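You operate a simulated robot arm through the tools that you are given. There is no shell and no other tool.

The job below is to be done with a simulated robot arm. You get a single attempt, and the scene is never put back.

JOB
Press the wet felt pack and lay it on the purple mat.
Fine: at the hand press: tin cup under the spout first, tray in, pump to the green line, let it drain, green button once, tray out; spill nothing; other packs stay.

The check looks at the end state, three seconds after you hand in, the way a careful person would. Anything else that was tipped, shoved, dropped, spilled or broken makes it a failure.

ROBOT AND FRAMES
A 6-joint arm with a two-finger parallel gripper, fixed in place. Base frame: the origin is at the foot of the arm, x ahead of it, y to its left, z up; the work surface is at about z = 0. Units: mm, rad, N and s.
With the tool pointing down near the work surface it reaches from about 240 to 580 mm from the base axis. Its first joint turns from -2.897 to 2.897 rad. Payload 1.5 kg.
The TCP is the grasp point between the finger pads, 30 mm short of the fingertips. In the tool frame z runs along the fingers and y along their closing line. Largest opening 80 mm; finger width 17, thickness 12; the body of the gripper, 40 by 82 mm, starts 80 mm behind the TCP.
Orientation is that of the tool frame in the base frame, as a unit quaternion [x, y, z, w]. With the fingers straight down and closing along the base's y, the tool's x points along the base's -x, its y along +y and its z along -z.

CONTROLS
- The arm moves only by the tool jog_arm. Its argument "moves" is a list that holds one entry, the list of rows, each a list of 7 numbers: the gripper command, from -1 (shut) to 1 (fully open), values between in proportion, then the shift along the base's x, y, z in mm, then the turn, a rotation vector about the base's x, y, z in rad. In form: [[[hand, dx, dy, dz, ax, ay, az], ...]]. A call has 1 to 20 rows; each row shifts and turns the commanded pose from where the row before left it. Each row takes 0.2 s and may step no farther than 50 mm and 0.15 rad from the row before; otherwise, or with a gripper value out of range, the whole call is refused. A pose out of reach is approached as far as the arm can. The call stops where the force on the tool passes 40 N (or 10 N more than at its start, if that is more) or the arm is blocked; 0.2 s more then pass. The fingers move at their own pace (about 72 mm/s each) and stop on an object; they squeeze with about 40 N. The grip force told is the motor's: it shows also when the fingers shut on nothing. Time passes only in rows, and 0.2 s behind the last, so rows that do not move let the fingers close. It gives the time, the measured TCP pose, the force on the tool (base axes), the opening and the grip force at its end, in the units of the frame above (readings bear some noise), with the torque about the TCP (base axes, N m) and any sound that the robot's microphone picked up, and new pictures: "views" is both (left out), scene, wrist or none.
- Cameras (640 x 400 px; columns grow to the right, rows downward): "scene" is fixed at [399.8, 499.4, 755]; the picture's right is [-0.78, 0.62, 0.00], its down [0.49, 0.62, -0.61] and it looks along [-0.38, -0.48, -0.79] (base axes); focal length 294 px, centre (320, 200). "wrist" rides on the gripper at [72, -7, -122] in the tool frame; the picture's right is [0.09, 1.00, 0.00], its down [-0.84, 0.08, -0.54] and it looks along [-0.54, 0.05, 0.84] (tool axes); focal length 238 px, centre (320, 200). There is no depth. A picture from a camera that has moved, and an enlarged one, comes with that camera's place and axes in the base frame and with its lens.
- enlarge(camera, box): a new picture of the part [left, top, right, bottom] of that camera's present view, enlarged. It takes no simulated time.
- finish_job(): hands the job in; it is judged then, once.

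Places have to be worked out from the pictures, the camera data and where the tool is seen. Open the gripper and draw the arm clear of the work before you hand the job in, unless the task says otherwise.

The tools are called as a command line: name --argument value ..., lists and objects as JSON in quotes. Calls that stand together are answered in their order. jog_arm: Moves the arm, as the interface text tells. Its arguments: {"type":"object","properties":{"moves":{"type":"array"},"views":{"type":"string","enum":["both","scene","wrist","none"]}},"required":["moves"]} The other tools are called the same way: enlarge (camera, box) takes an enlarged picture of a part of a camera's view; finish_job () hands the job in.

At the start:

```text
time: 0.0
ee_pos: [289.1, -22.8, 430.2]
ee_rot: [0.0, 1.0, -0.001, 0.001]
force: [0.3, -0.7, -0.3]
wrist_torque: [0.0, -0.02, -0.01]
finger_gap: 79.9
finger_force: 0.0
```

scene: 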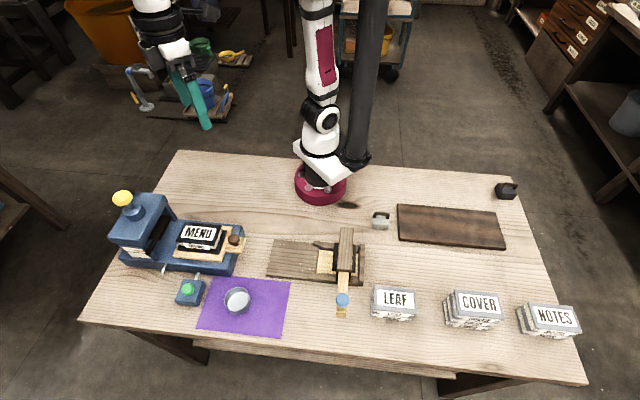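
wrist: 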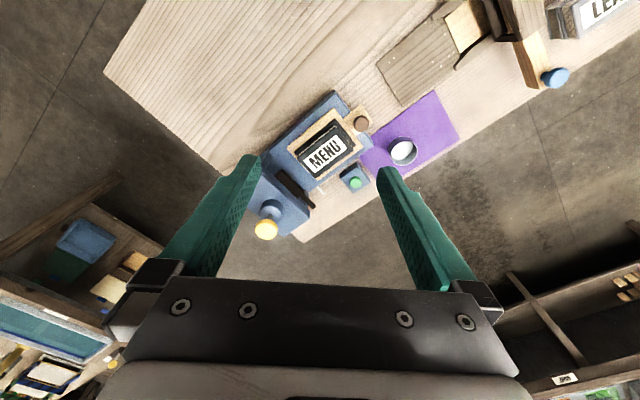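

The pictures show a blue press on the left of the scene view with a MENU pack on a tray, a tin cup on the purple mat, and a second device in the middle. I enlarge the regions to understand them before moving.

enlarge --camera "scene" --box '[90, 170, 300, 340]'

enlarge --camera "scene" --box '[250, 170, 600, 350]'

enlarge --camera "wrist" --box '[230, 70, 480, 250]'

```text
2.35 times, centred on (195, 255) of scene
camera zoom: at [399.8, 499.4, 755.0], right [-0.78, 0.62, 0.0], down [0.49, 0.62, -0.61], along [-0.38, -0.48, -0.79], focal length 691 px, centre (614, 71)
```

zoom: 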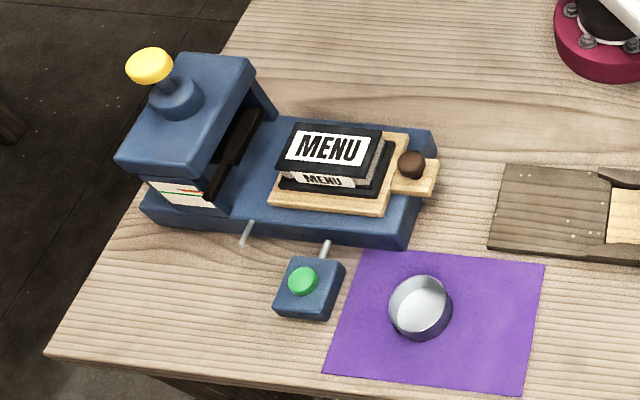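

```text
1.83 times, centred on (425, 260) of scene
camera zoom: at [399.8, 499.4, 755.0], right [-0.78, 0.62, 0.0], down [0.49, 0.62, -0.61], along [-0.38, -0.48, -0.79], focal length 537 px, centre (128, 90)
```

zoom: 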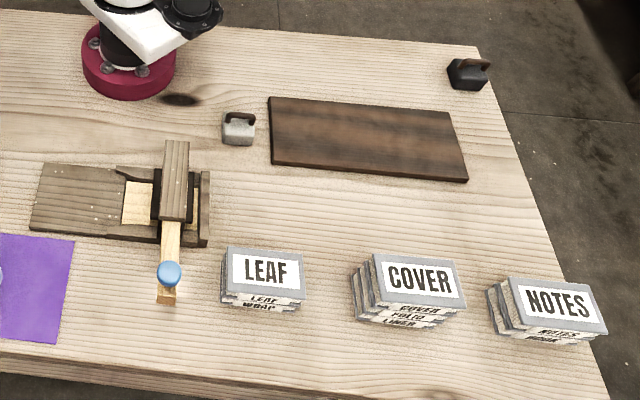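

```text
2.22 times, centred on (355, 160) of wrist
camera zoom: at [216.7, -31.1, 551.7], right [-0.09, 1.0, 0.0], down [0.84, 0.08, 0.54], along [0.54, 0.05, -0.84], focal length 530 px, centre (242, 289)
```

zoom: 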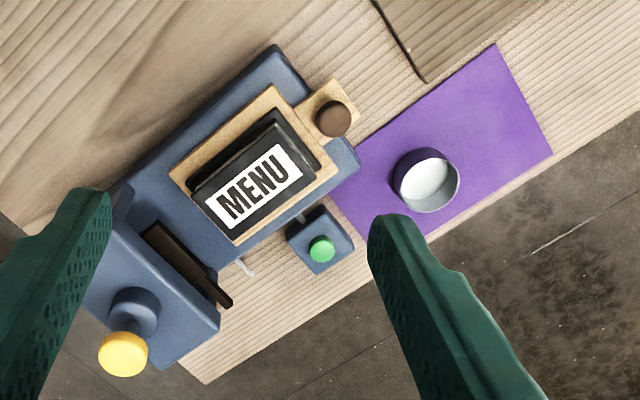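

The press runs diagonally (about 45° in the base frame), with the spout roughly at (517, 8), the green button about (487, 82), and the yellow pump knob about (491, -100) at z≈230. I move the arm back and lower to get a closer wrist view of the press and the cup before I touch anything.

jog_arm --moves '[[[1, -10, 15, -30, 0, 0, 0], [1, -10, 15, -30, 0, 0, 0], [1, -10, 15, -30, 0, 0, 0], [1, 0, 15, -30, 0, 0, 0], [1, 0, 0, 0, 0, 0, 0]]]' --views "both"

```text
time: 1.2
ee_pos: [259.8, 38.1, 307.8]
ee_rot: [0.001, 1.0, -0.001, 0.001]
force: [-0.4, 0.1, -0.3]
wrist_torque: [0.02, 0.0, -0.03]
finger_gap: 80.0
finger_force: 0.1
camera wrist: at [187.1, 30.0, 430.1], right [-0.09, 1.0, 0.0], down [0.84, 0.08, 0.54], along [0.54, 0.05, -0.84], focal length 238 px, centre (320, 200)
```

scene: 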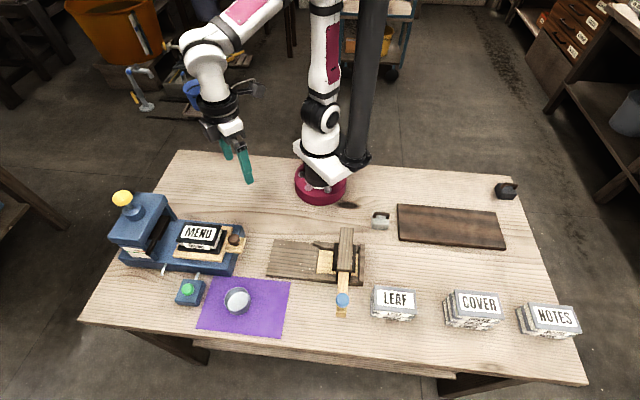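
wrist: 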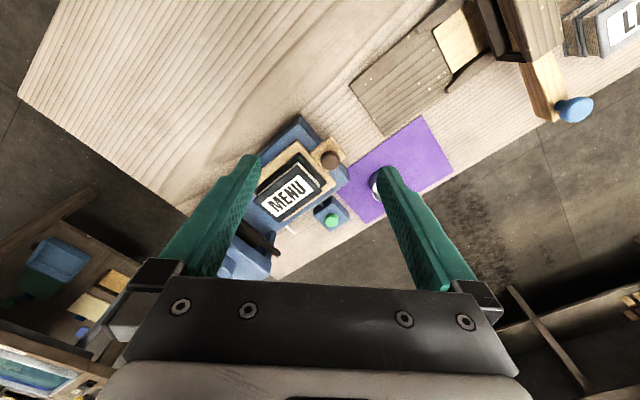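

The arm is still clear of everything. I enlarge the new wrist view around the press and the cup.

enlarge --camera "wrist" --box '[230, 100, 390, 290]'

enlarge --camera "scene" --box '[100, 180, 260, 280]'

enlarge --camera "scene" --box '[105, 230, 165, 275]'

enlarge --camera "scene" --box '[160, 260, 300, 340]'

```text
2.11 times, centred on (310, 195) of wrist
camera zoom: at [187.1, 30.0, 430.1], right [-0.09, 1.0, 0.0], down [0.84, 0.08, 0.54], along [0.54, 0.05, -0.84], focal length 502 px, centre (341, 210)
```

zoom: 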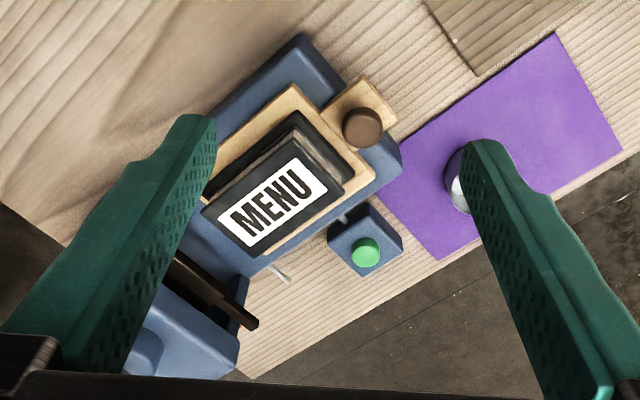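

```text
4.00 times, centred on (180, 230) of scene
camera zoom: at [399.8, 499.4, 755.0], right [-0.78, 0.62, 0.0], down [0.49, 0.62, -0.61], along [-0.38, -0.48, -0.79], focal length 1174 px, centre (880, 80)
```

zoom: 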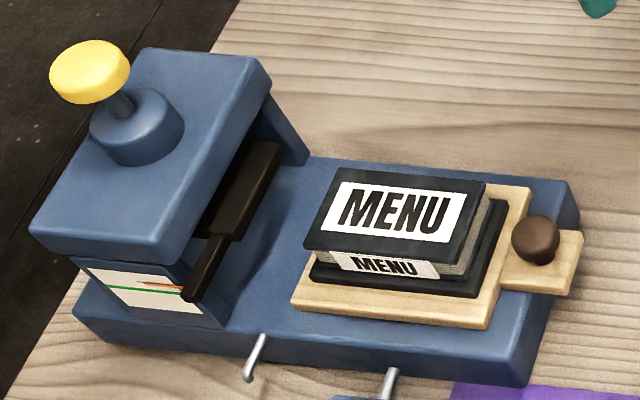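

```text
8.89 times, centred on (135, 252) of scene
camera zoom: at [399.8, 499.4, 755.0], right [-0.78, 0.62, 0.0], down [0.49, 0.62, -0.61], along [-0.38, -0.48, -0.79], focal length 2610 px, centre (1964, -267)
```

zoom: 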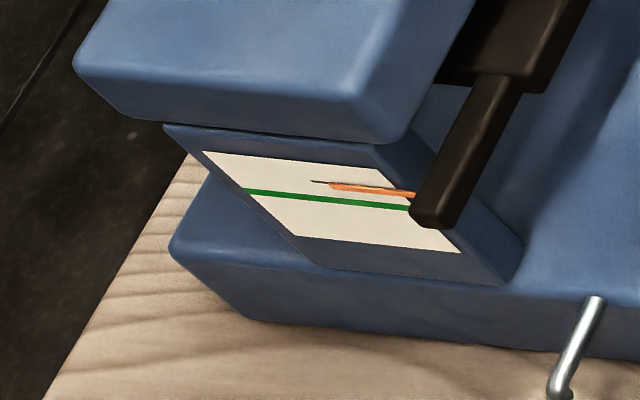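

```text
4.57 times, centred on (230, 300) of scene
camera zoom: at [399.8, 499.4, 755.0], right [-0.78, 0.62, 0.0], down [0.49, 0.62, -0.61], along [-0.38, -0.48, -0.79], focal length 1342 px, centre (731, -257)
```

zoom: 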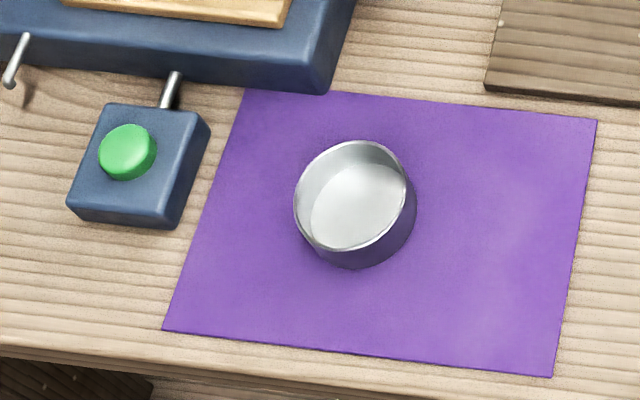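

From the two views I place the press axis along (0.71, -0.71), the bed top at z≈40, the tray knob near (333, 54, 82), the pack near (395, -9) with its top at z≈93, and the cup (about 66 mm wide, 25 mm high) near (402, 174). I turn the gripper by -45° and move over the cup's outer rim, half open, to check alignment.

jog_arm --moves '[[[0, 20, 20, -20, 0, 0, -0.131], [0, 20, 20, -20, 0, 0, -0.131], [0, 20, 20, -20, 0, 0, -0.131], [0, 20, 20, -20, 0, 0, -0.131], [0, 20, 20, -20, 0, 0, -0.131], [0, 20, 20, -20, 0, 0, -0.13], [0, 20, 20, -20, 0, 0, 0], [0, 25, 20, -28, 0, 0, 0], [0, 0, 0, 0, 0, 0, 0]]]'

```text
time: 3.2
ee_pos: [425.1, 196.6, 140.1]
ee_rot: [0.383, 0.924, -0.002, 0.0]
force: [-0.2, -0.9, 0.8]
wrist_torque: [0.01, 0.0, 0.0]
finger_gap: 40.0
finger_force: 0.1
camera wrist: at [369.4, 241.7, 261.6], right [0.64, 0.77, 0.0], down [0.65, -0.54, 0.54], along [0.42, -0.35, -0.84], focal length 238 px, centre (320, 200)
```

scene: 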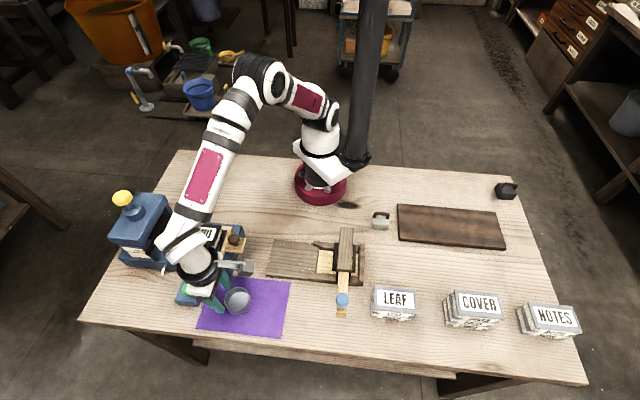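
wrist: 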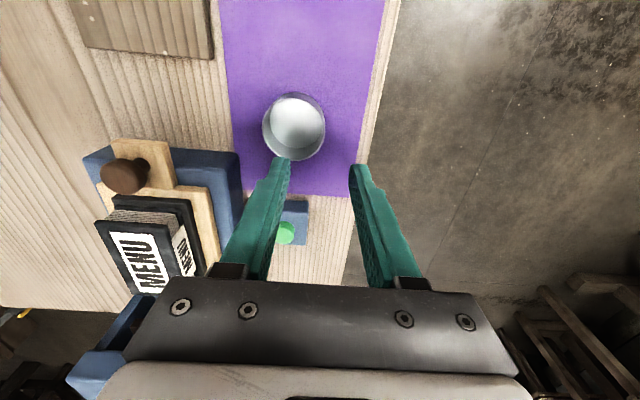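

The gripper is turned and sits about 110 mm above the mat. I enlarge the wrist view on the cup to check its size and place.

enlarge --camera "wrist" --box '[220, 60, 400, 260]'

enlarge --camera "wrist" --box '[60, 110, 320, 310]'

```text
2.00 times, centred on (310, 160) of wrist
camera zoom: at [369.4, 241.7, 261.6], right [0.64, 0.77, 0.0], down [0.65, -0.54, 0.54], along [0.42, -0.35, -0.84], focal length 477 px, centre (340, 280)
```

zoom: 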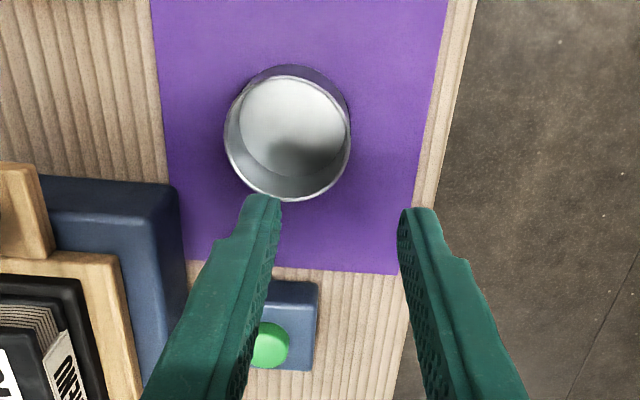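

```text
2.00 times, centred on (190, 210) of wrist
camera zoom: at [369.4, 241.7, 261.6], right [0.64, 0.77, 0.0], down [0.65, -0.54, 0.54], along [0.42, -0.35, -0.84], focal length 477 px, centre (580, 180)
```

zoom: 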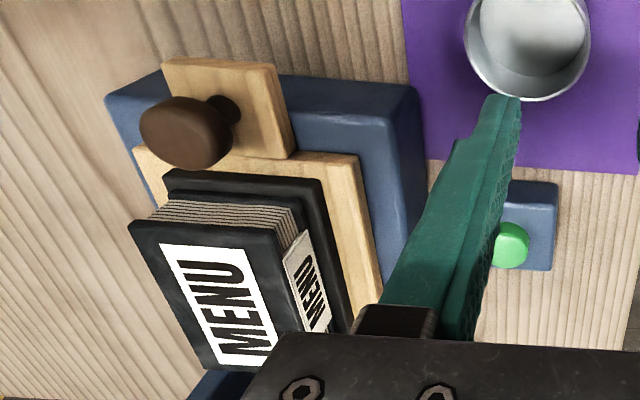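

The cup rim centre works out at about (404.5, 176.5), z≈30, diameter about 63 mm. I lower the half-open fingers so they straddle the rim on its outer (+q) side, one inside and one outside, without closing yet.

jog_arm --moves '[[[0, 1.5, 2, -30, 0, 0, 0], [0, 0, 0, -30, 0, 0, 0], [0, 0, 0, -25, 0, 0, 0], [0, 0, 0, -15, 0, 0, 0], [0, 0, 0, 0, 0, 0, 0]]]'

```text
time: 4.4
ee_pos: [426.5, 198.6, 42.1]
ee_rot: [0.384, 0.923, -0.001, 0.0]
force: [0.3, 0.2, 0.2]
wrist_torque: [0.04, -0.01, -0.01]
finger_gap: 40.0
finger_force: 0.2
camera wrist: at [370.9, 243.3, 164.1], right [0.64, 0.77, 0.0], down [0.65, -0.54, 0.54], along [0.42, -0.35, -0.84], focal length 238 px, centre (320, 200)
```

scene: 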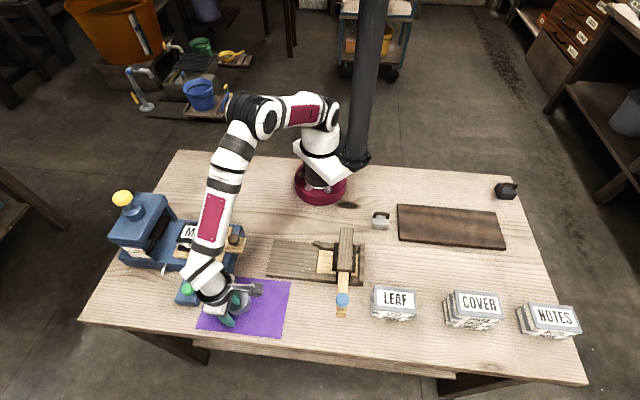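
wrist: 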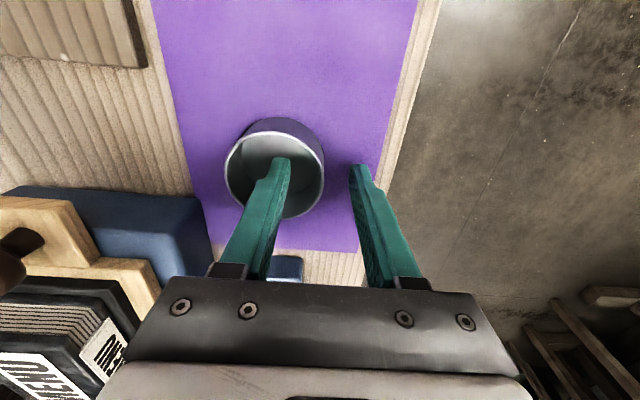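

One finger is inside the cup and the other outside, with no contact force. I lower 3 mm more and close on the wall.

jog_arm --moves '[[[0, 0, 0, -3, 0, 0, 0], [-0.5, 0, 0, 0, 0, 0, 0], [-1, 0, 0, 0, 0, 0, 0], [-1, 0, 0, 0, 0, 0, 0], [-1, 0, 0, 0, 0, 0, 0]]]'

```text
time: 5.6
ee_pos: [426.3, 198.6, 40.1]
ee_rot: [0.383, 0.924, -0.001, 0.0]
force: [-0.1, 0.2, -0.6]
wrist_torque: [0.02, 0.01, 0.05]
finger_gap: 5.5
finger_force: 25.5
camera wrist: at [370.5, 243.2, 160.9], right [0.64, 0.77, 0.0], down [0.65, -0.54, 0.54], along [0.42, -0.35, -0.84], focal length 238 px, centre (320, 200)
```

scene: 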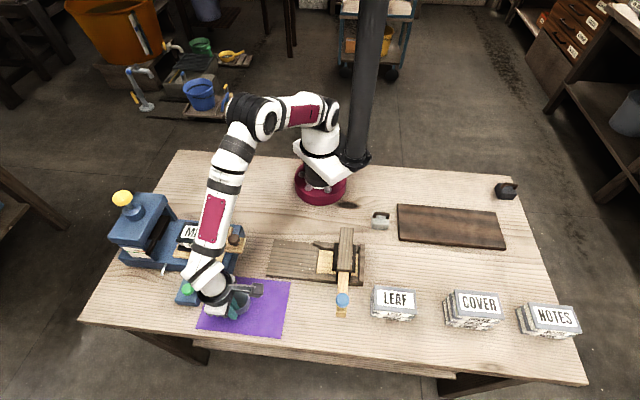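
wrist: 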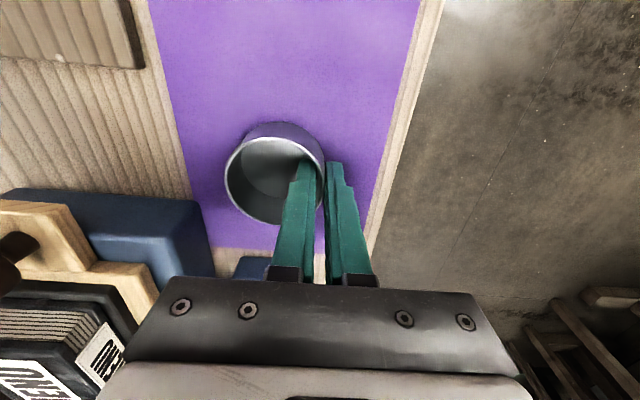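

The fingers are closed on the wall and the cup is undisturbed. I lift it 75 mm and carry it along the table's front side toward the spout, staying high over the button box, and then look.

jog_arm --moves '[[[-1, 0, 0, 15, 0, 0, 0], [-1, 0, 0, 30, 0, 0, 0], [-1, 0, 0, 30, 0, 0, 0], [-1, 27.2, -25.6, 0, 0, 0, 0], [-1, 27.2, -25.6, 0, 0, 0, 0], [-1, 27.2, -25.6, 0, 0, 0, 0], [-1, 27.2, -25.6, 0, 0, 0, 0], [-1, 27.2, -25.6, 0, 0, 0, 0], [-1, 0, 0, 0, 0, 0, 0]]]'

```text
time: 7.6
ee_pos: [562.9, 69.8, 112.4]
ee_rot: [0.383, 0.924, -0.001, 0.001]
force: [0.6, 0.2, -0.1]
wrist_torque: [0.04, -0.01, -0.01]
finger_gap: 5.0
finger_force: 25.5
camera wrist: at [506.9, 114.5, 235.0], right [0.64, 0.77, 0.0], down [0.65, -0.54, 0.54], along [0.42, -0.35, -0.84], focal length 238 px, centre (320, 200)
```

scene: 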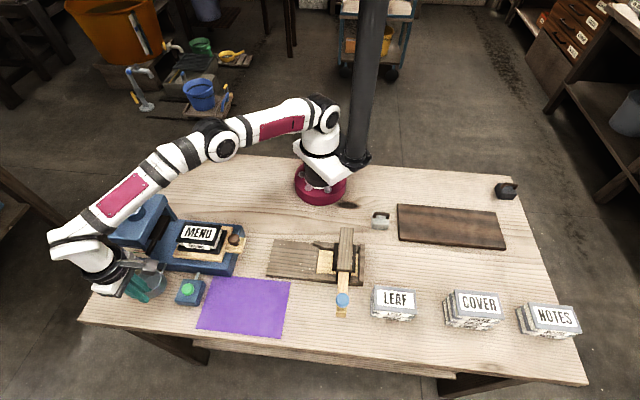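
wrist: 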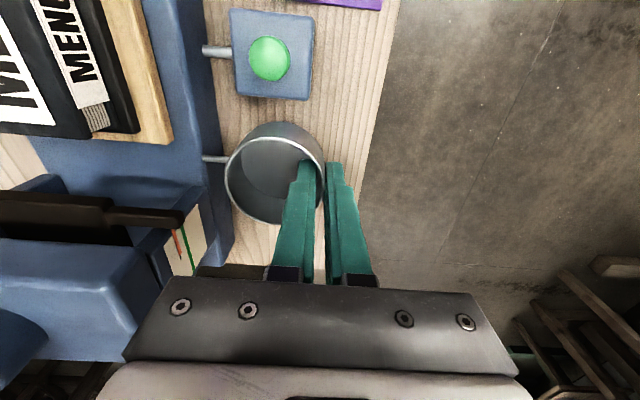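

The cup hangs from the rim pinch, level, and the spout stub is seen at about p=369 along the press. I shift 12 mm farther along the press axis so that the cup clears the button box, then lower it most of the way and look.

jog_arm --moves '[[[-1, 8.6, -8.4, 0, 0, 0, 0], [-1, 0, 0, 0, 0, 0, 0], [-1, 0, 0, -20, 0, 0, 0], [-1, 0, 0, -15, 0, 0, 0], [-1, 0, 0, 0, 0, 0, 0]]]'

enlarge --camera "scene" --box '[80, 200, 240, 320]'

enlarge --camera "wrist" --box '[160, 40, 380, 280]'

```text
time: 8.8
ee_pos: [570.7, 62.0, 81.2]
ee_rot: [0.384, 0.923, -0.001, 0.0]
force: [-0.5, -0.5, 0.1]
wrist_torque: [0.0, 0.0, 0.05]
finger_gap: 5.2
finger_force: 25.0
camera wrist: at [514.7, 106.7, 201.5], right [0.64, 0.77, 0.0], down [0.65, -0.54, 0.54], along [0.42, -0.35, -0.84], focal length 238 px, centre (320, 200)
```

scene: 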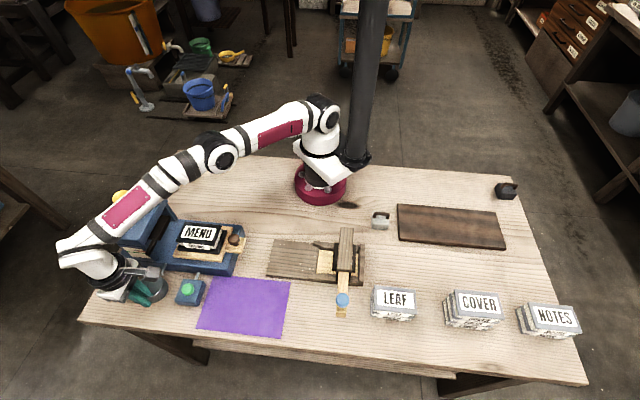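
wrist: 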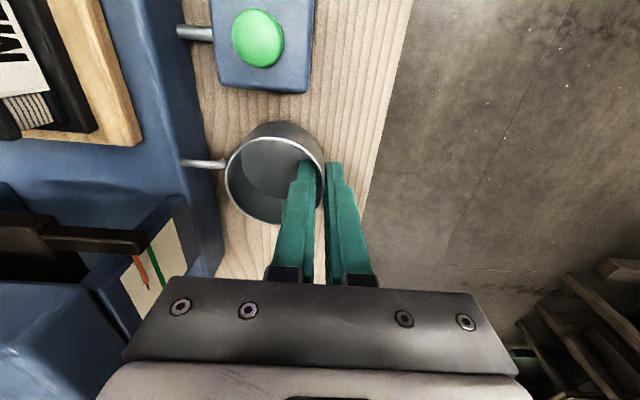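

```text
3.33 times, centred on (160, 260) of scene
camera zoom: at [399.8, 499.4, 755.0], right [-0.78, 0.62, 0.0], down [0.49, 0.62, -0.61], along [-0.38, -0.48, -0.79], focal length 979 px, centre (853, 0)
```

zoom: 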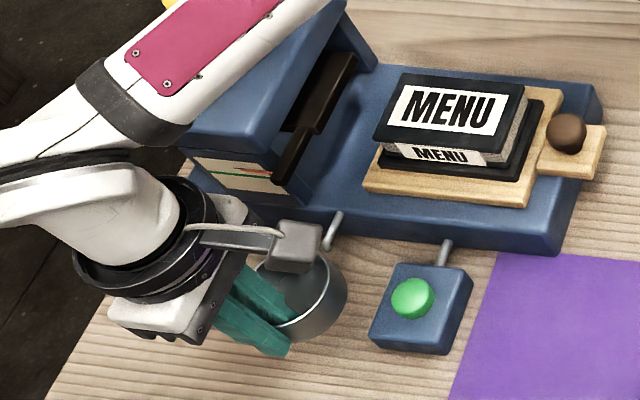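

```text
1.67 times, centred on (270, 160) of wrist
camera zoom: at [514.7, 106.7, 201.5], right [0.64, 0.77, 0.0], down [0.65, -0.54, 0.54], along [0.42, -0.35, -0.84], focal length 397 px, centre (403, 267)
```

zoom: 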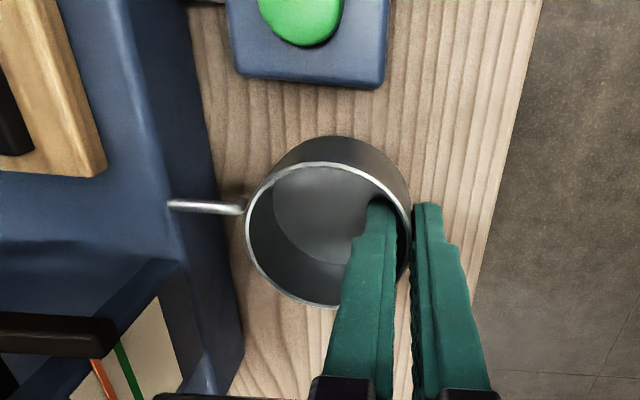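

The cup is in line with the spout and clear of it by about 8 mm, and of the button box by about 15 mm. I lower it to just above the table and look again before sliding it in.

jog_arm --moves '[[[-1, 0, 0, -15, 0, 0, 0], [-1, 0, 0, -15, 0, 0, 0], [-1, 0, 0, -9, 0, 0, 0], [-1, 0, 0, 0, 0, 0, 0]]]'

enlarge --camera "wrist" --box '[160, 40, 380, 280]'

enlarge --camera "scene" --box '[110, 230, 210, 320]'

```text
time: 9.8
ee_pos: [569.8, 62.0, 40.7]
ee_rot: [0.384, 0.923, -0.001, 0.0]
force: [-0.4, 0.4, 0.0]
wrist_torque: [0.0, -0.04, -0.03]
finger_gap: 5.1
finger_force: 25.5
camera wrist: at [514.4, 106.6, 161.7], right [0.64, 0.77, 0.0], down [0.65, -0.54, 0.54], along [0.42, -0.35, -0.84], focal length 238 px, centre (320, 200)
```

scene: 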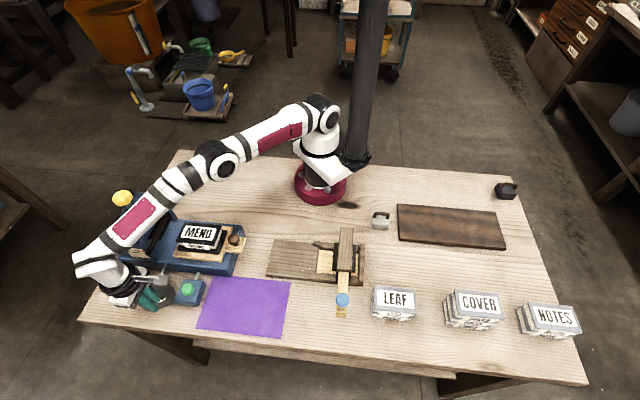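
wrist: 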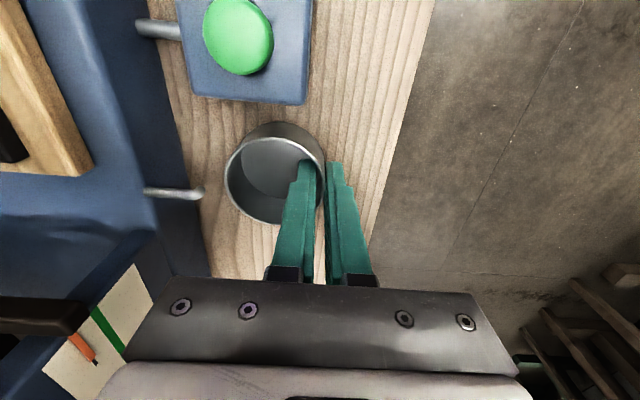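

```text
1.67 times, centred on (270, 160) of wrist
camera zoom: at [514.4, 106.6, 161.7], right [0.64, 0.77, 0.0], down [0.65, -0.54, 0.54], along [0.42, -0.35, -0.84], focal length 397 px, centre (403, 267)
```

zoom: 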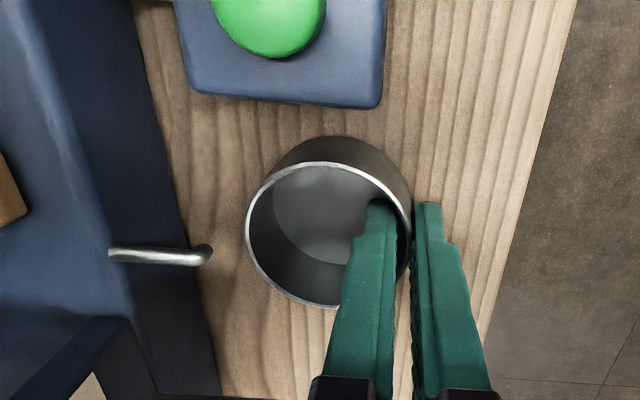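

```text
4.44 times, centred on (160, 275) of scene
camera zoom: at [399.8, 499.4, 755.0], right [-0.78, 0.62, 0.0], down [0.49, 0.62, -0.61], along [-0.38, -0.48, -0.79], focal length 1305 px, centre (1031, -133)
```

zoom: 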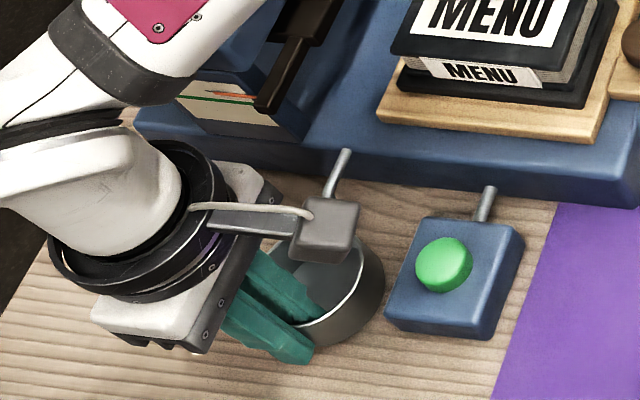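

The cup is a millimetre or so above the table with its rim at z≈32, and the spout tip is at about (524.5, 7). I slide it 15 mm toward the press to see that the rim passes under the tip.

jog_arm --moves '[[[-1, -3.5, -4.5, -0.5, 0, 0, 0], [-1, -3.5, -4.5, 0, 0, 0, 0], [-1, -2.5, -3, 0, 0, 0, 0], [-1, 0, 0, 0, 0, 0, 0]]]' --views "wrist"

enlarge --camera "wrist" --box '[160, 90, 340, 240]'

enlarge --camera "scene" --box '[130, 240, 210, 320]'

```text
time: 10.8
ee_pos: [559.5, 51.8, 39.9]
ee_rot: [0.384, 0.923, -0.001, 0.001]
force: [0.7, 0.2, -1.2]
wrist_torque: [0.06, -0.01, 0.0]
finger_gap: 5.3
finger_force: 25.6
camera wrist: at [504.4, 95.6, 161.8], right [0.64, 0.77, 0.0], down [0.65, -0.54, 0.54], along [0.42, -0.35, -0.84], focal length 238 px, centre (320, 200)
```

wrist: 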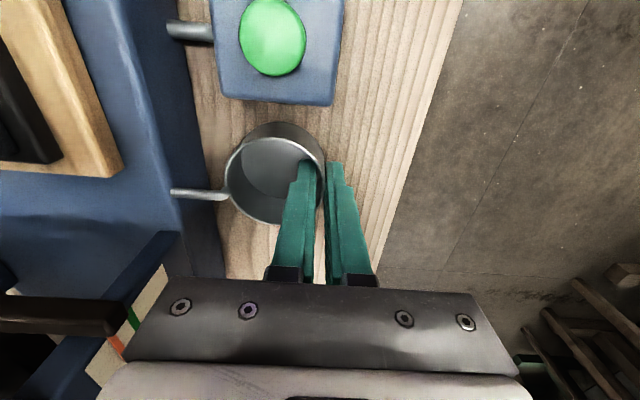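

```text
2.67 times, centred on (250, 165) of wrist
camera zoom: at [504.4, 95.6, 161.8], right [0.64, 0.77, 0.0], down [0.65, -0.54, 0.54], along [0.42, -0.35, -0.84], focal length 636 px, centre (507, 293)
```

zoom: 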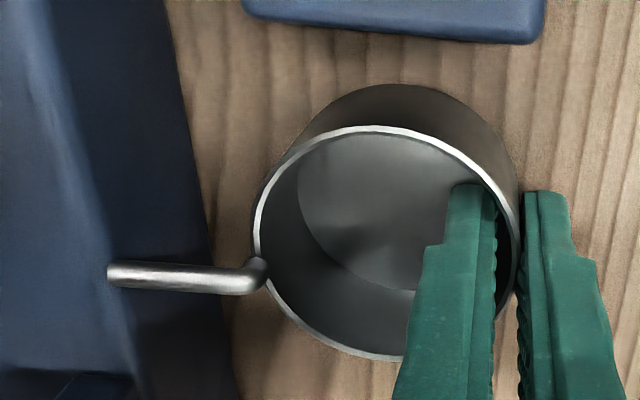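

```text
5.00 times, centred on (170, 280) of scene
camera zoom: at [399.8, 499.4, 755.0], right [-0.78, 0.62, 0.0], down [0.49, 0.62, -0.61], along [-0.38, -0.48, -0.79], focal length 1468 px, centre (1070, -200)
```

zoom: 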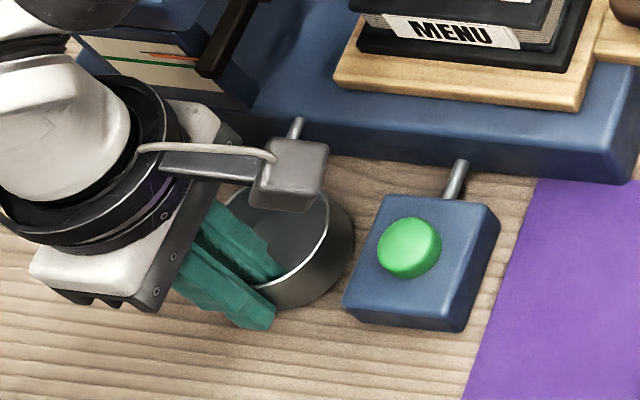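

The rim is now passing beneath the spout tip with no force. I slide the remaining 20 mm so the tip ends near the middle of the cup.

jog_arm --moves '[[[-1, -4, -5.5, 0, 0, 0, 0], [-1, -4, -5.5, 0, 0, 0, 0], [-1, -3.5, -5, 0, 0, 0, 0], [-1, 0, 0, 0, 0, 0, 0]]]' --views "wrist"

enlarge --camera "wrist" --box '[160, 90, 340, 240]'

```text
time: 11.8
ee_pos: [548.3, 33.1, 40.3]
ee_rot: [0.383, 0.924, -0.001, 0.001]
force: [-0.1, 0.0, -1.0]
wrist_torque: [0.01, 0.01, -0.02]
finger_gap: 5.3
finger_force: 25.3
camera wrist: at [492.0, 79.0, 161.4], right [0.64, 0.77, 0.0], down [0.65, -0.54, 0.54], along [0.42, -0.35, -0.84], focal length 238 px, centre (320, 200)
```

wrist: 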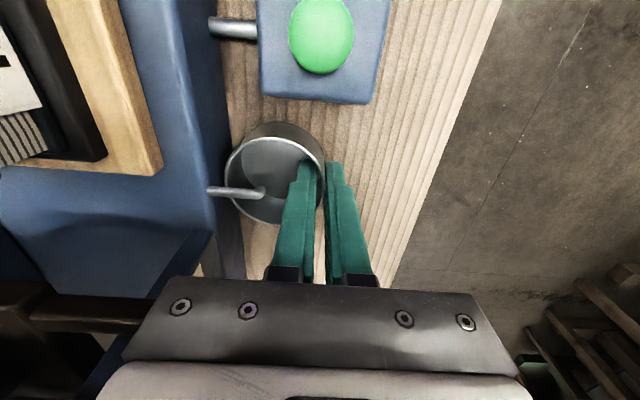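

```text
2.67 times, centred on (250, 165) of wrist
camera zoom: at [492.0, 79.0, 161.4], right [0.64, 0.77, 0.0], down [0.65, -0.54, 0.54], along [0.42, -0.35, -0.84], focal length 636 px, centre (507, 293)
```

zoom: 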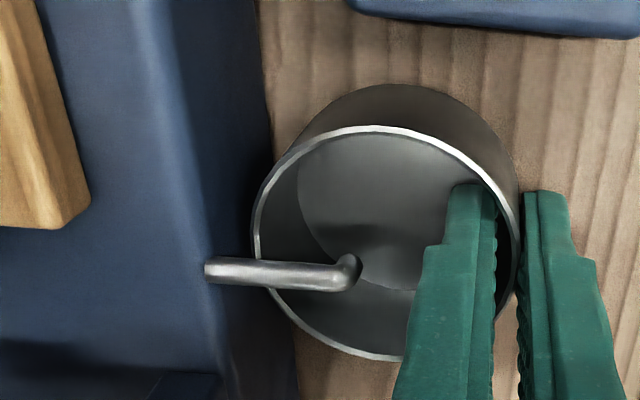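

The spout tip is inside the cup's rim and the inner finger is well clear of it. I lower 2 mm to set the cup on the table, watching the force.

jog_arm --moves '[[[-1, 0, 0, -1, 0, 0, 0], [-1, 0, 0, -1, 0, 0, 0], [-1, 0, 0, 0, 0, 0, 0]]]' --views "none"

```text
time: 12.6
ee_pos: [548.7, 34.9, 37.4]
ee_rot: [0.384, 0.923, -0.001, 0.001]
force: [0.5, 0.3, 0.0]
wrist_torque: [0.03, -0.03, -0.02]
finger_gap: 5.4
finger_force: 25.4
```

There is still no contact force, so I lower another 2 mm in small steps.

jog_arm --moves '[[[-1, 0, 0, -0.7, 0, 0, 0], [-1, 0, 0, -0.7, 0, 0, 0], [-1, 0, 0, -0.6, 0, 0, 0], [-1, 0, 0, 0, 0, 0, 0]]]' --views "none"

```text
time: 13.6
ee_pos: [549.9, 35.6, 35.7]
ee_rot: [0.384, 0.923, 0.0, 0.0]
force: [-0.1, 0.4, -0.6]
wrist_torque: [-0.03, -0.03, 0.0]
finger_gap: 5.3
finger_force: 25.1
```

Still no force. I look at the cup before going lower.

jog_arm --moves '[[[-1, 0, 0, -0.7, 0, 0, 0], [-1, 0, 0, -0.7, 0, 0, 0], [-1, 0, 0, 0, 0, 0, 0]]]' --views "wrist"

enlarge --camera "wrist" --box '[160, 90, 340, 240]'

enlarge --camera "scene" --box '[130, 240, 210, 320]'

```text
time: 14.4
ee_pos: [549.7, 34.8, 34.6]
ee_rot: [0.383, 0.924, -0.001, 0.001]
force: [-2.6, 1.3, 12.2]
wrist_torque: [-0.04, 0.26, -0.01]
finger_gap: 5.4
finger_force: 25.9
camera wrist: at [493.7, 79.5, 156.7], right [0.64, 0.77, 0.0], down [0.64, -0.54, 0.54], along [0.42, -0.35, -0.84], focal length 238 px, centre (320, 200)
```

wrist: 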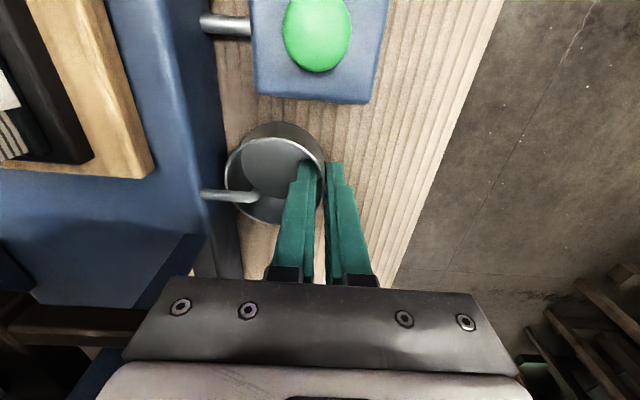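

```text
2.67 times, centred on (250, 165) of wrist
camera zoom: at [493.7, 79.5, 156.7], right [0.64, 0.77, 0.0], down [0.64, -0.54, 0.54], along [0.42, -0.35, -0.84], focal length 636 px, centre (507, 293)
```

zoom: 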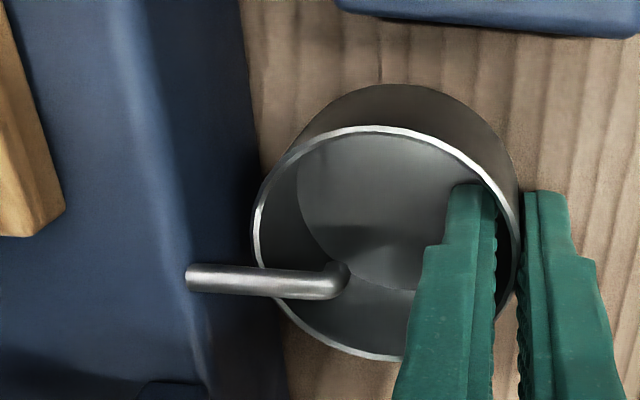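

```text
5.00 times, centred on (170, 280) of scene
camera zoom: at [399.8, 499.4, 755.0], right [-0.78, 0.62, 0.0], down [0.49, 0.62, -0.61], along [-0.38, -0.48, -0.79], focal length 1468 px, centre (1070, -200)
```

zoom: 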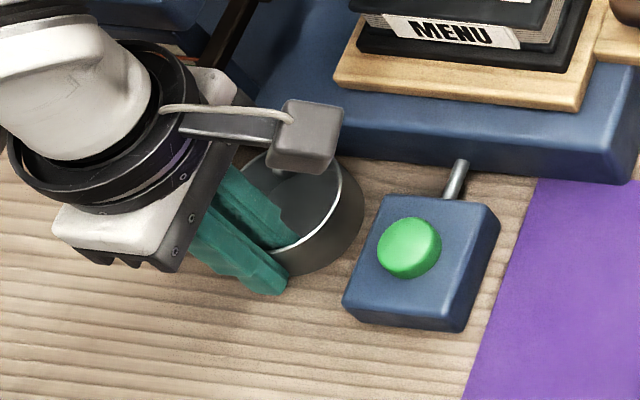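

12 N of contact says the cup is on the table. I ease up 0.8 mm, open the fingers slightly (about 17 mm gap), and lift straight up.

jog_arm --moves '[[[-1, 0, 0, 0.8, 0, 0, 0], [-0.85, 0, 0, 0, 0, 0, 0], [-0.7, 0, 0, 0, 0, 0, 0], [-0.58, 0, 0, 0, 0, 0, 0], [-0.58, 0, 0, 0, 0, 0, 0], [-0.58, 0, 0, 10, 0, 0, 0], [-0.58, 0, 0, 20, 0, 0, 0], [-0.58, 0, 0, 30, 0, 0, 0], [-0.58, 0, 0, 40, 0, 0, 0]]]'

enlarge --camera "wrist" --box '[160, 40, 340, 240]'

```text
time: 16.4
ee_pos: [548.9, 34.3, 134.7]
ee_rot: [0.384, 0.923, -0.001, 0.0]
force: [0.0, -0.6, -1.0]
wrist_torque: [-0.03, -0.01, 0.0]
finger_gap: 16.7
finger_force: 0.0
camera wrist: at [492.5, 80.3, 256.1], right [0.64, 0.77, 0.0], down [0.65, -0.54, 0.54], along [0.42, -0.35, -0.84], focal length 238 px, centre (320, 200)
```

scene: 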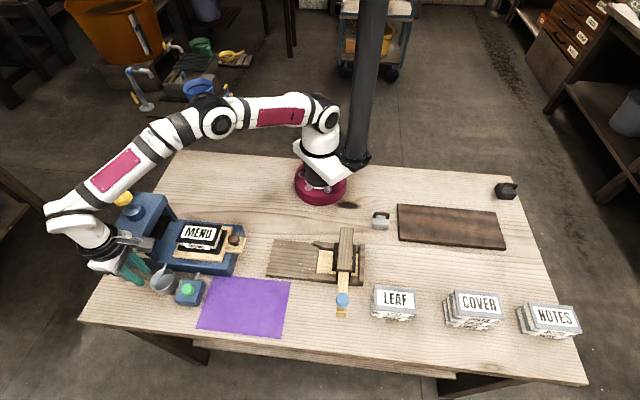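
wrist: 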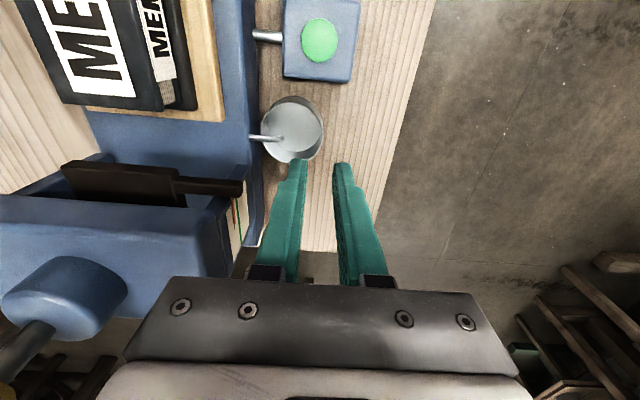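

```text
2.00 times, centred on (250, 140) of wrist
camera zoom: at [492.5, 80.3, 256.1], right [0.64, 0.77, 0.0], down [0.65, -0.54, 0.54], along [0.42, -0.35, -0.84], focal length 477 px, centre (460, 320)
```

zoom: 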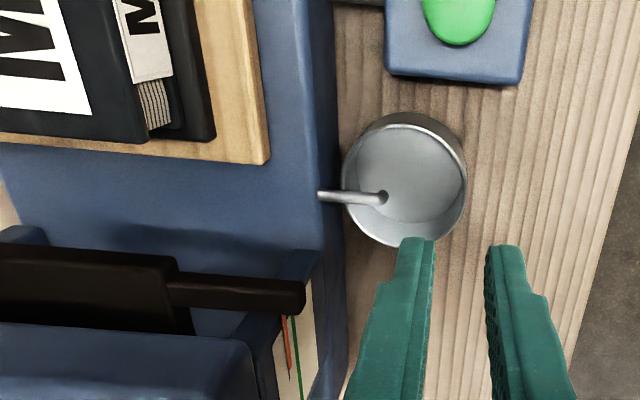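

The cup stands under the spout with the tip above its floor, and the fingers came away clean. I rise and move back above the tray knob with open fingers to look along the press.

jog_arm --moves '[[[-0.58, 0, 0, 40, 0, 0, 0], [-0.58, 0, 0, 40, 0, 0, 0], [0, -40, 4, 5, 0, 0, 0], [0, -44, 4, 0, 0, 0, 0], [0, -44, 4, 0, 0, 0, 0], [0, -44, 4, 0, 0, 0, 0], [0, -44, 4, 0, 0, 0, 0], [0, 0, 0, 0, 0, 0, 0]]]'

enlarge --camera "wrist" --box '[180, 60, 460, 290]'

enlarge --camera "scene" --box '[100, 180, 260, 310]'

```text
time: 18.2
ee_pos: [332.0, 53.8, 220.6]
ee_rot: [0.383, 0.924, -0.001, 0.002]
force: [0.4, -0.1, 0.6]
wrist_torque: [-0.02, -0.01, 0.0]
finger_gap: 40.0
finger_force: 0.1
camera wrist: at [276.4, 98.5, 341.5], right [0.64, 0.77, 0.0], down [0.65, -0.54, 0.54], along [0.42, -0.35, -0.84], focal length 238 px, centre (320, 200)
```

scene: 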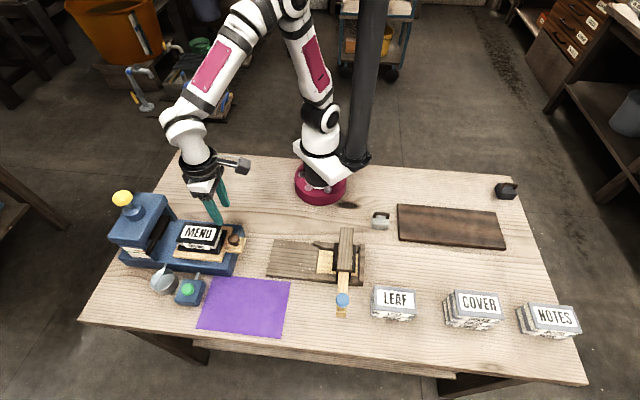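
wrist: 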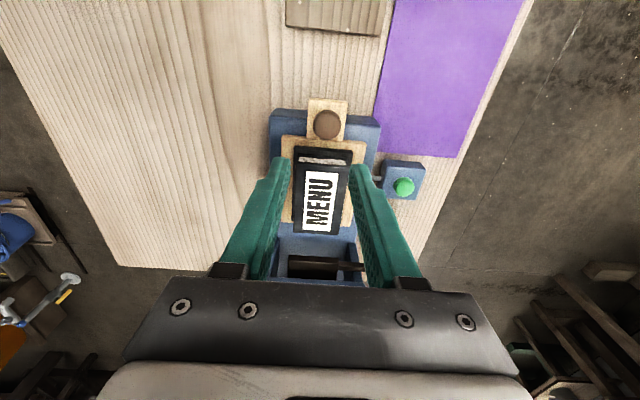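

```text
1.74 times, centred on (320, 175) of wrist
camera zoom: at [276.4, 98.5, 341.5], right [0.64, 0.77, 0.0], down [0.65, -0.54, 0.54], along [0.42, -0.35, -0.84], focal length 414 px, centre (320, 244)
```

zoom: 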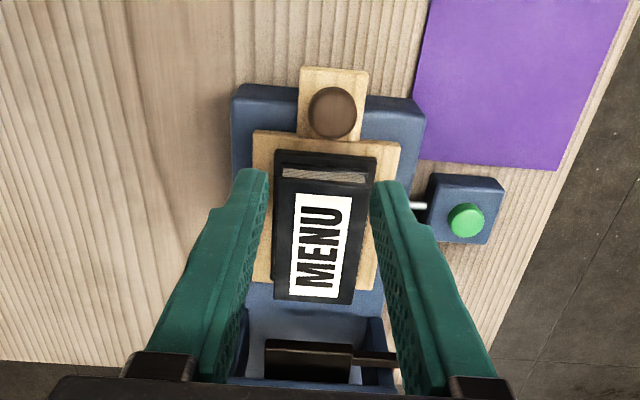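

```text
3.08 times, centred on (180, 245) of scene
camera zoom: at [399.8, 499.4, 755.0], right [-0.78, 0.62, 0.0], down [0.49, 0.62, -0.61], along [-0.38, -0.48, -0.79], focal length 903 px, centre (751, 62)
```

zoom: 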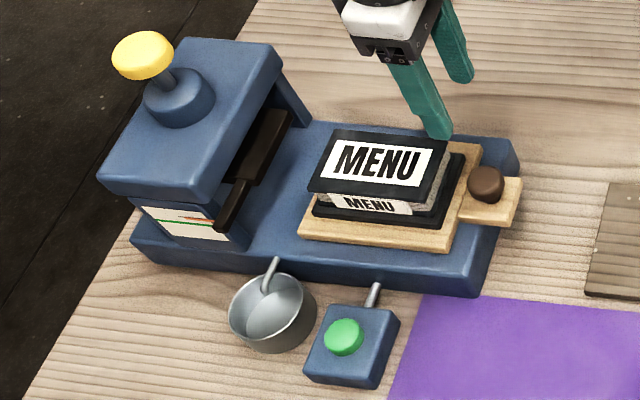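

The knob is directly ahead under the gripper, about (334, 54.5) with its handle plate's top at z≈57, and the cup stays under the spout. I open to 64 mm and lower around the knob so the fingertips stay a few millimetres above the plate.

jog_arm --moves '[[[0.6, 1.5, 0.7, -30, 0, 0, 0], [0.6, 0, 0, -35, 0, 0, 0], [0.6, 0, 0, -30, 0, 0, 0], [0.6, 0, 0, -20, 0, 0, 0], [0.6, 0, 0, -12, 0, 0, 0], [0.6, 0, 0, 0, 0, 0, 0]]]'

enlarge --camera "wrist" --box '[200, 60, 440, 290]'

enlarge --camera "scene" --box '[160, 180, 290, 290]'

```text
time: 19.6
ee_pos: [335.4, 54.2, 93.3]
ee_rot: [0.383, 0.924, -0.001, 0.0]
force: [-0.3, -0.1, 0.3]
wrist_torque: [0.01, -0.01, -0.01]
finger_gap: 64.4
finger_force: 0.1
camera wrist: at [280.0, 100.6, 214.6], right [0.64, 0.77, 0.0], down [0.65, -0.54, 0.54], along [0.42, -0.35, -0.84], focal length 238 px, centre (320, 200)
```

scene: 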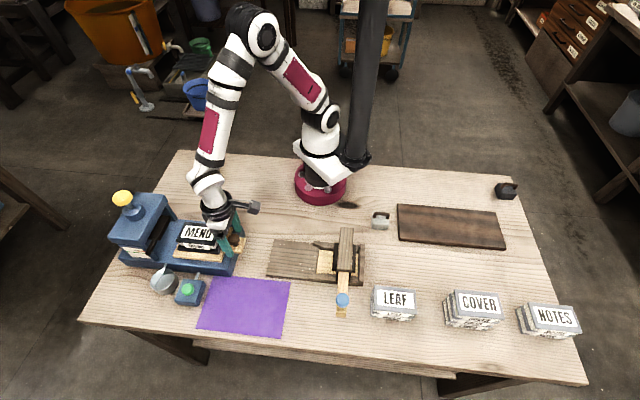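
wrist: 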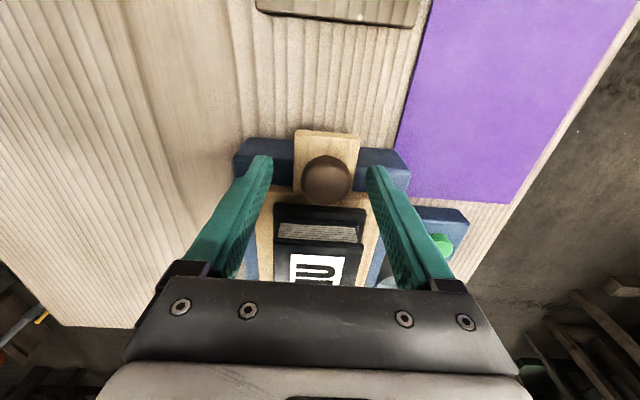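

```text
1.74 times, centred on (320, 175) of wrist
camera zoom: at [280.0, 100.6, 214.6], right [0.64, 0.77, 0.0], down [0.65, -0.54, 0.54], along [0.42, -0.35, -0.84], focal length 414 px, centre (320, 244)
```

zoom: 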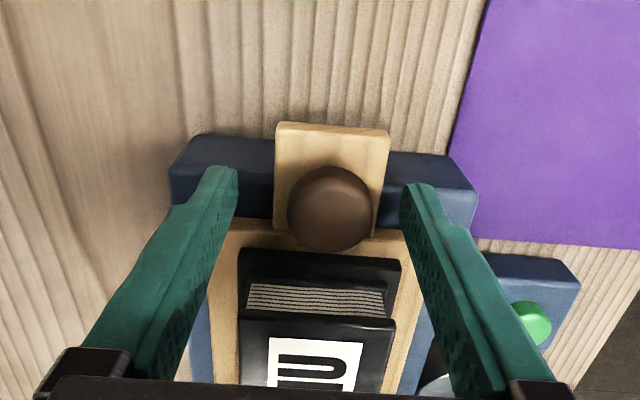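

```text
3.64 times, centred on (225, 235) of scene
camera zoom: at [399.8, 499.4, 755.0], right [-0.78, 0.62, 0.0], down [0.49, 0.62, -0.61], along [-0.38, -0.48, -0.79], focal length 1068 px, centre (666, 73)
```

zoom: 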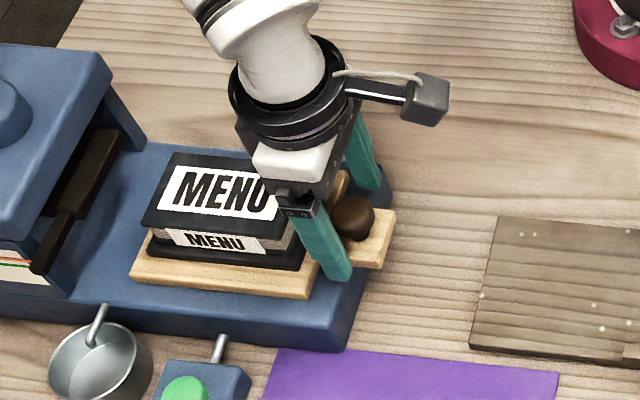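

The knob sits between the fingers but about 3–4 mm toward the +q finger and slightly farther along +p. I shift by that amount and partially close to about 40 mm to check the centring before gripping.

jog_arm --moves '[[[0.6, 3.2, 1.8, -1, 0, 0, 0], [0.3, 0, 0, 0, 0, 0, 0], [0.0, 0, 0, 0, 0, 0, 0], [0.0, 0, 0, 0, 0, 0, 0]]]' --views "wrist"

enlarge --camera "wrist" --box '[220, 100, 420, 260]'

```text
time: 20.6
ee_pos: [339.7, 57.5, 91.3]
ee_rot: [0.384, 0.923, -0.001, 0.0]
force: [2.1, 0.2, -4.1]
wrist_torque: [0.09, 0.2, 0.15]
finger_gap: 43.4
finger_force: 42.0
camera wrist: at [282.8, 102.4, 213.2], right [0.64, 0.77, 0.0], down [0.65, -0.54, 0.54], along [0.42, -0.35, -0.84], focal length 238 px, centre (320, 200)
```

wrist: 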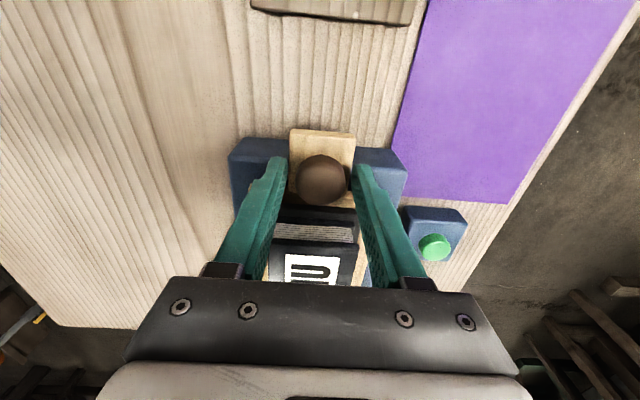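

```text
2.50 times, centred on (320, 180) of wrist
camera zoom: at [282.8, 102.4, 213.2], right [0.64, 0.77, 0.0], down [0.65, -0.54, 0.54], along [0.42, -0.35, -0.84], focal length 596 px, centre (320, 250)
```

zoom: 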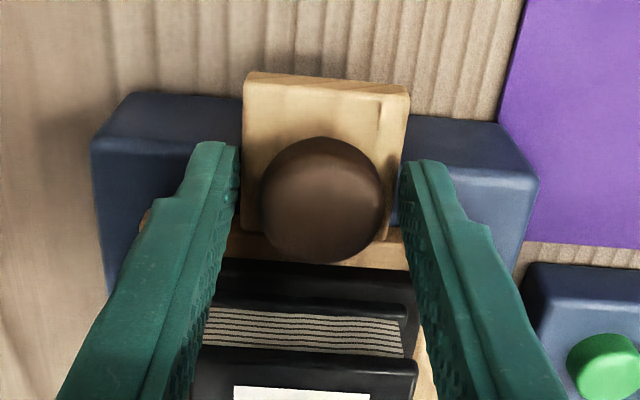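

The fingers closed on the handle plate itself (43.4 mm wide), which reaches a little above z=61. That gives a square hold, so I reopen slightly, drop 5 mm for more overlap, and grip the plate.

jog_arm --moves '[[[0.35, 0, 0, 0, 0, 0, 0], [0.35, 0, 0, -3, 0, 0, 0], [0.35, 0, 0, -2, 0, 0, 0], [0.1, 0, 0, 0, 0, 0, 0], [-0.2, 0, 0, 0, 0, 0, 0], [-0.2, 0, 0, 0, 0, 0, 0]]]' --views "wrist"

enlarge --camera "scene" --box '[160, 180, 290, 290]'

```text
time: 22.0
ee_pos: [337.0, 58.0, 87.2]
ee_rot: [0.383, 0.924, -0.001, 0.001]
force: [6.2, 6.8, -5.7]
wrist_torque: [0.23, -0.23, 0.25]
finger_gap: 43.5
finger_force: 44.7
camera wrist: at [282.4, 102.4, 208.5], right [0.64, 0.77, 0.0], down [0.65, -0.54, 0.54], along [0.42, -0.35, -0.84], focal length 238 px, centre (320, 200)
```

wrist: 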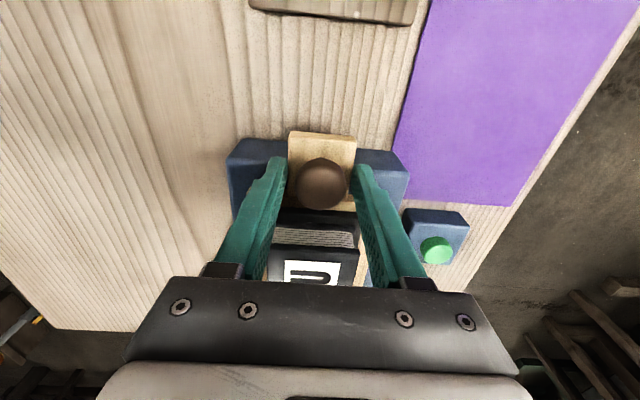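

```text
3.64 times, centred on (225, 235) of scene
camera zoom: at [399.8, 499.4, 755.0], right [-0.78, 0.62, 0.0], down [0.49, 0.62, -0.61], along [-0.38, -0.48, -0.79], focal length 1068 px, centre (666, 73)
```

zoom: 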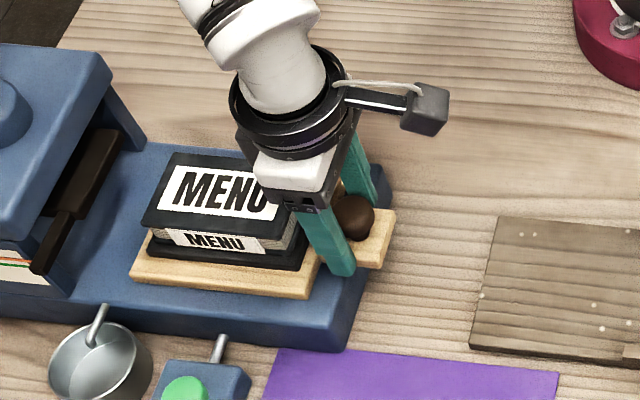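

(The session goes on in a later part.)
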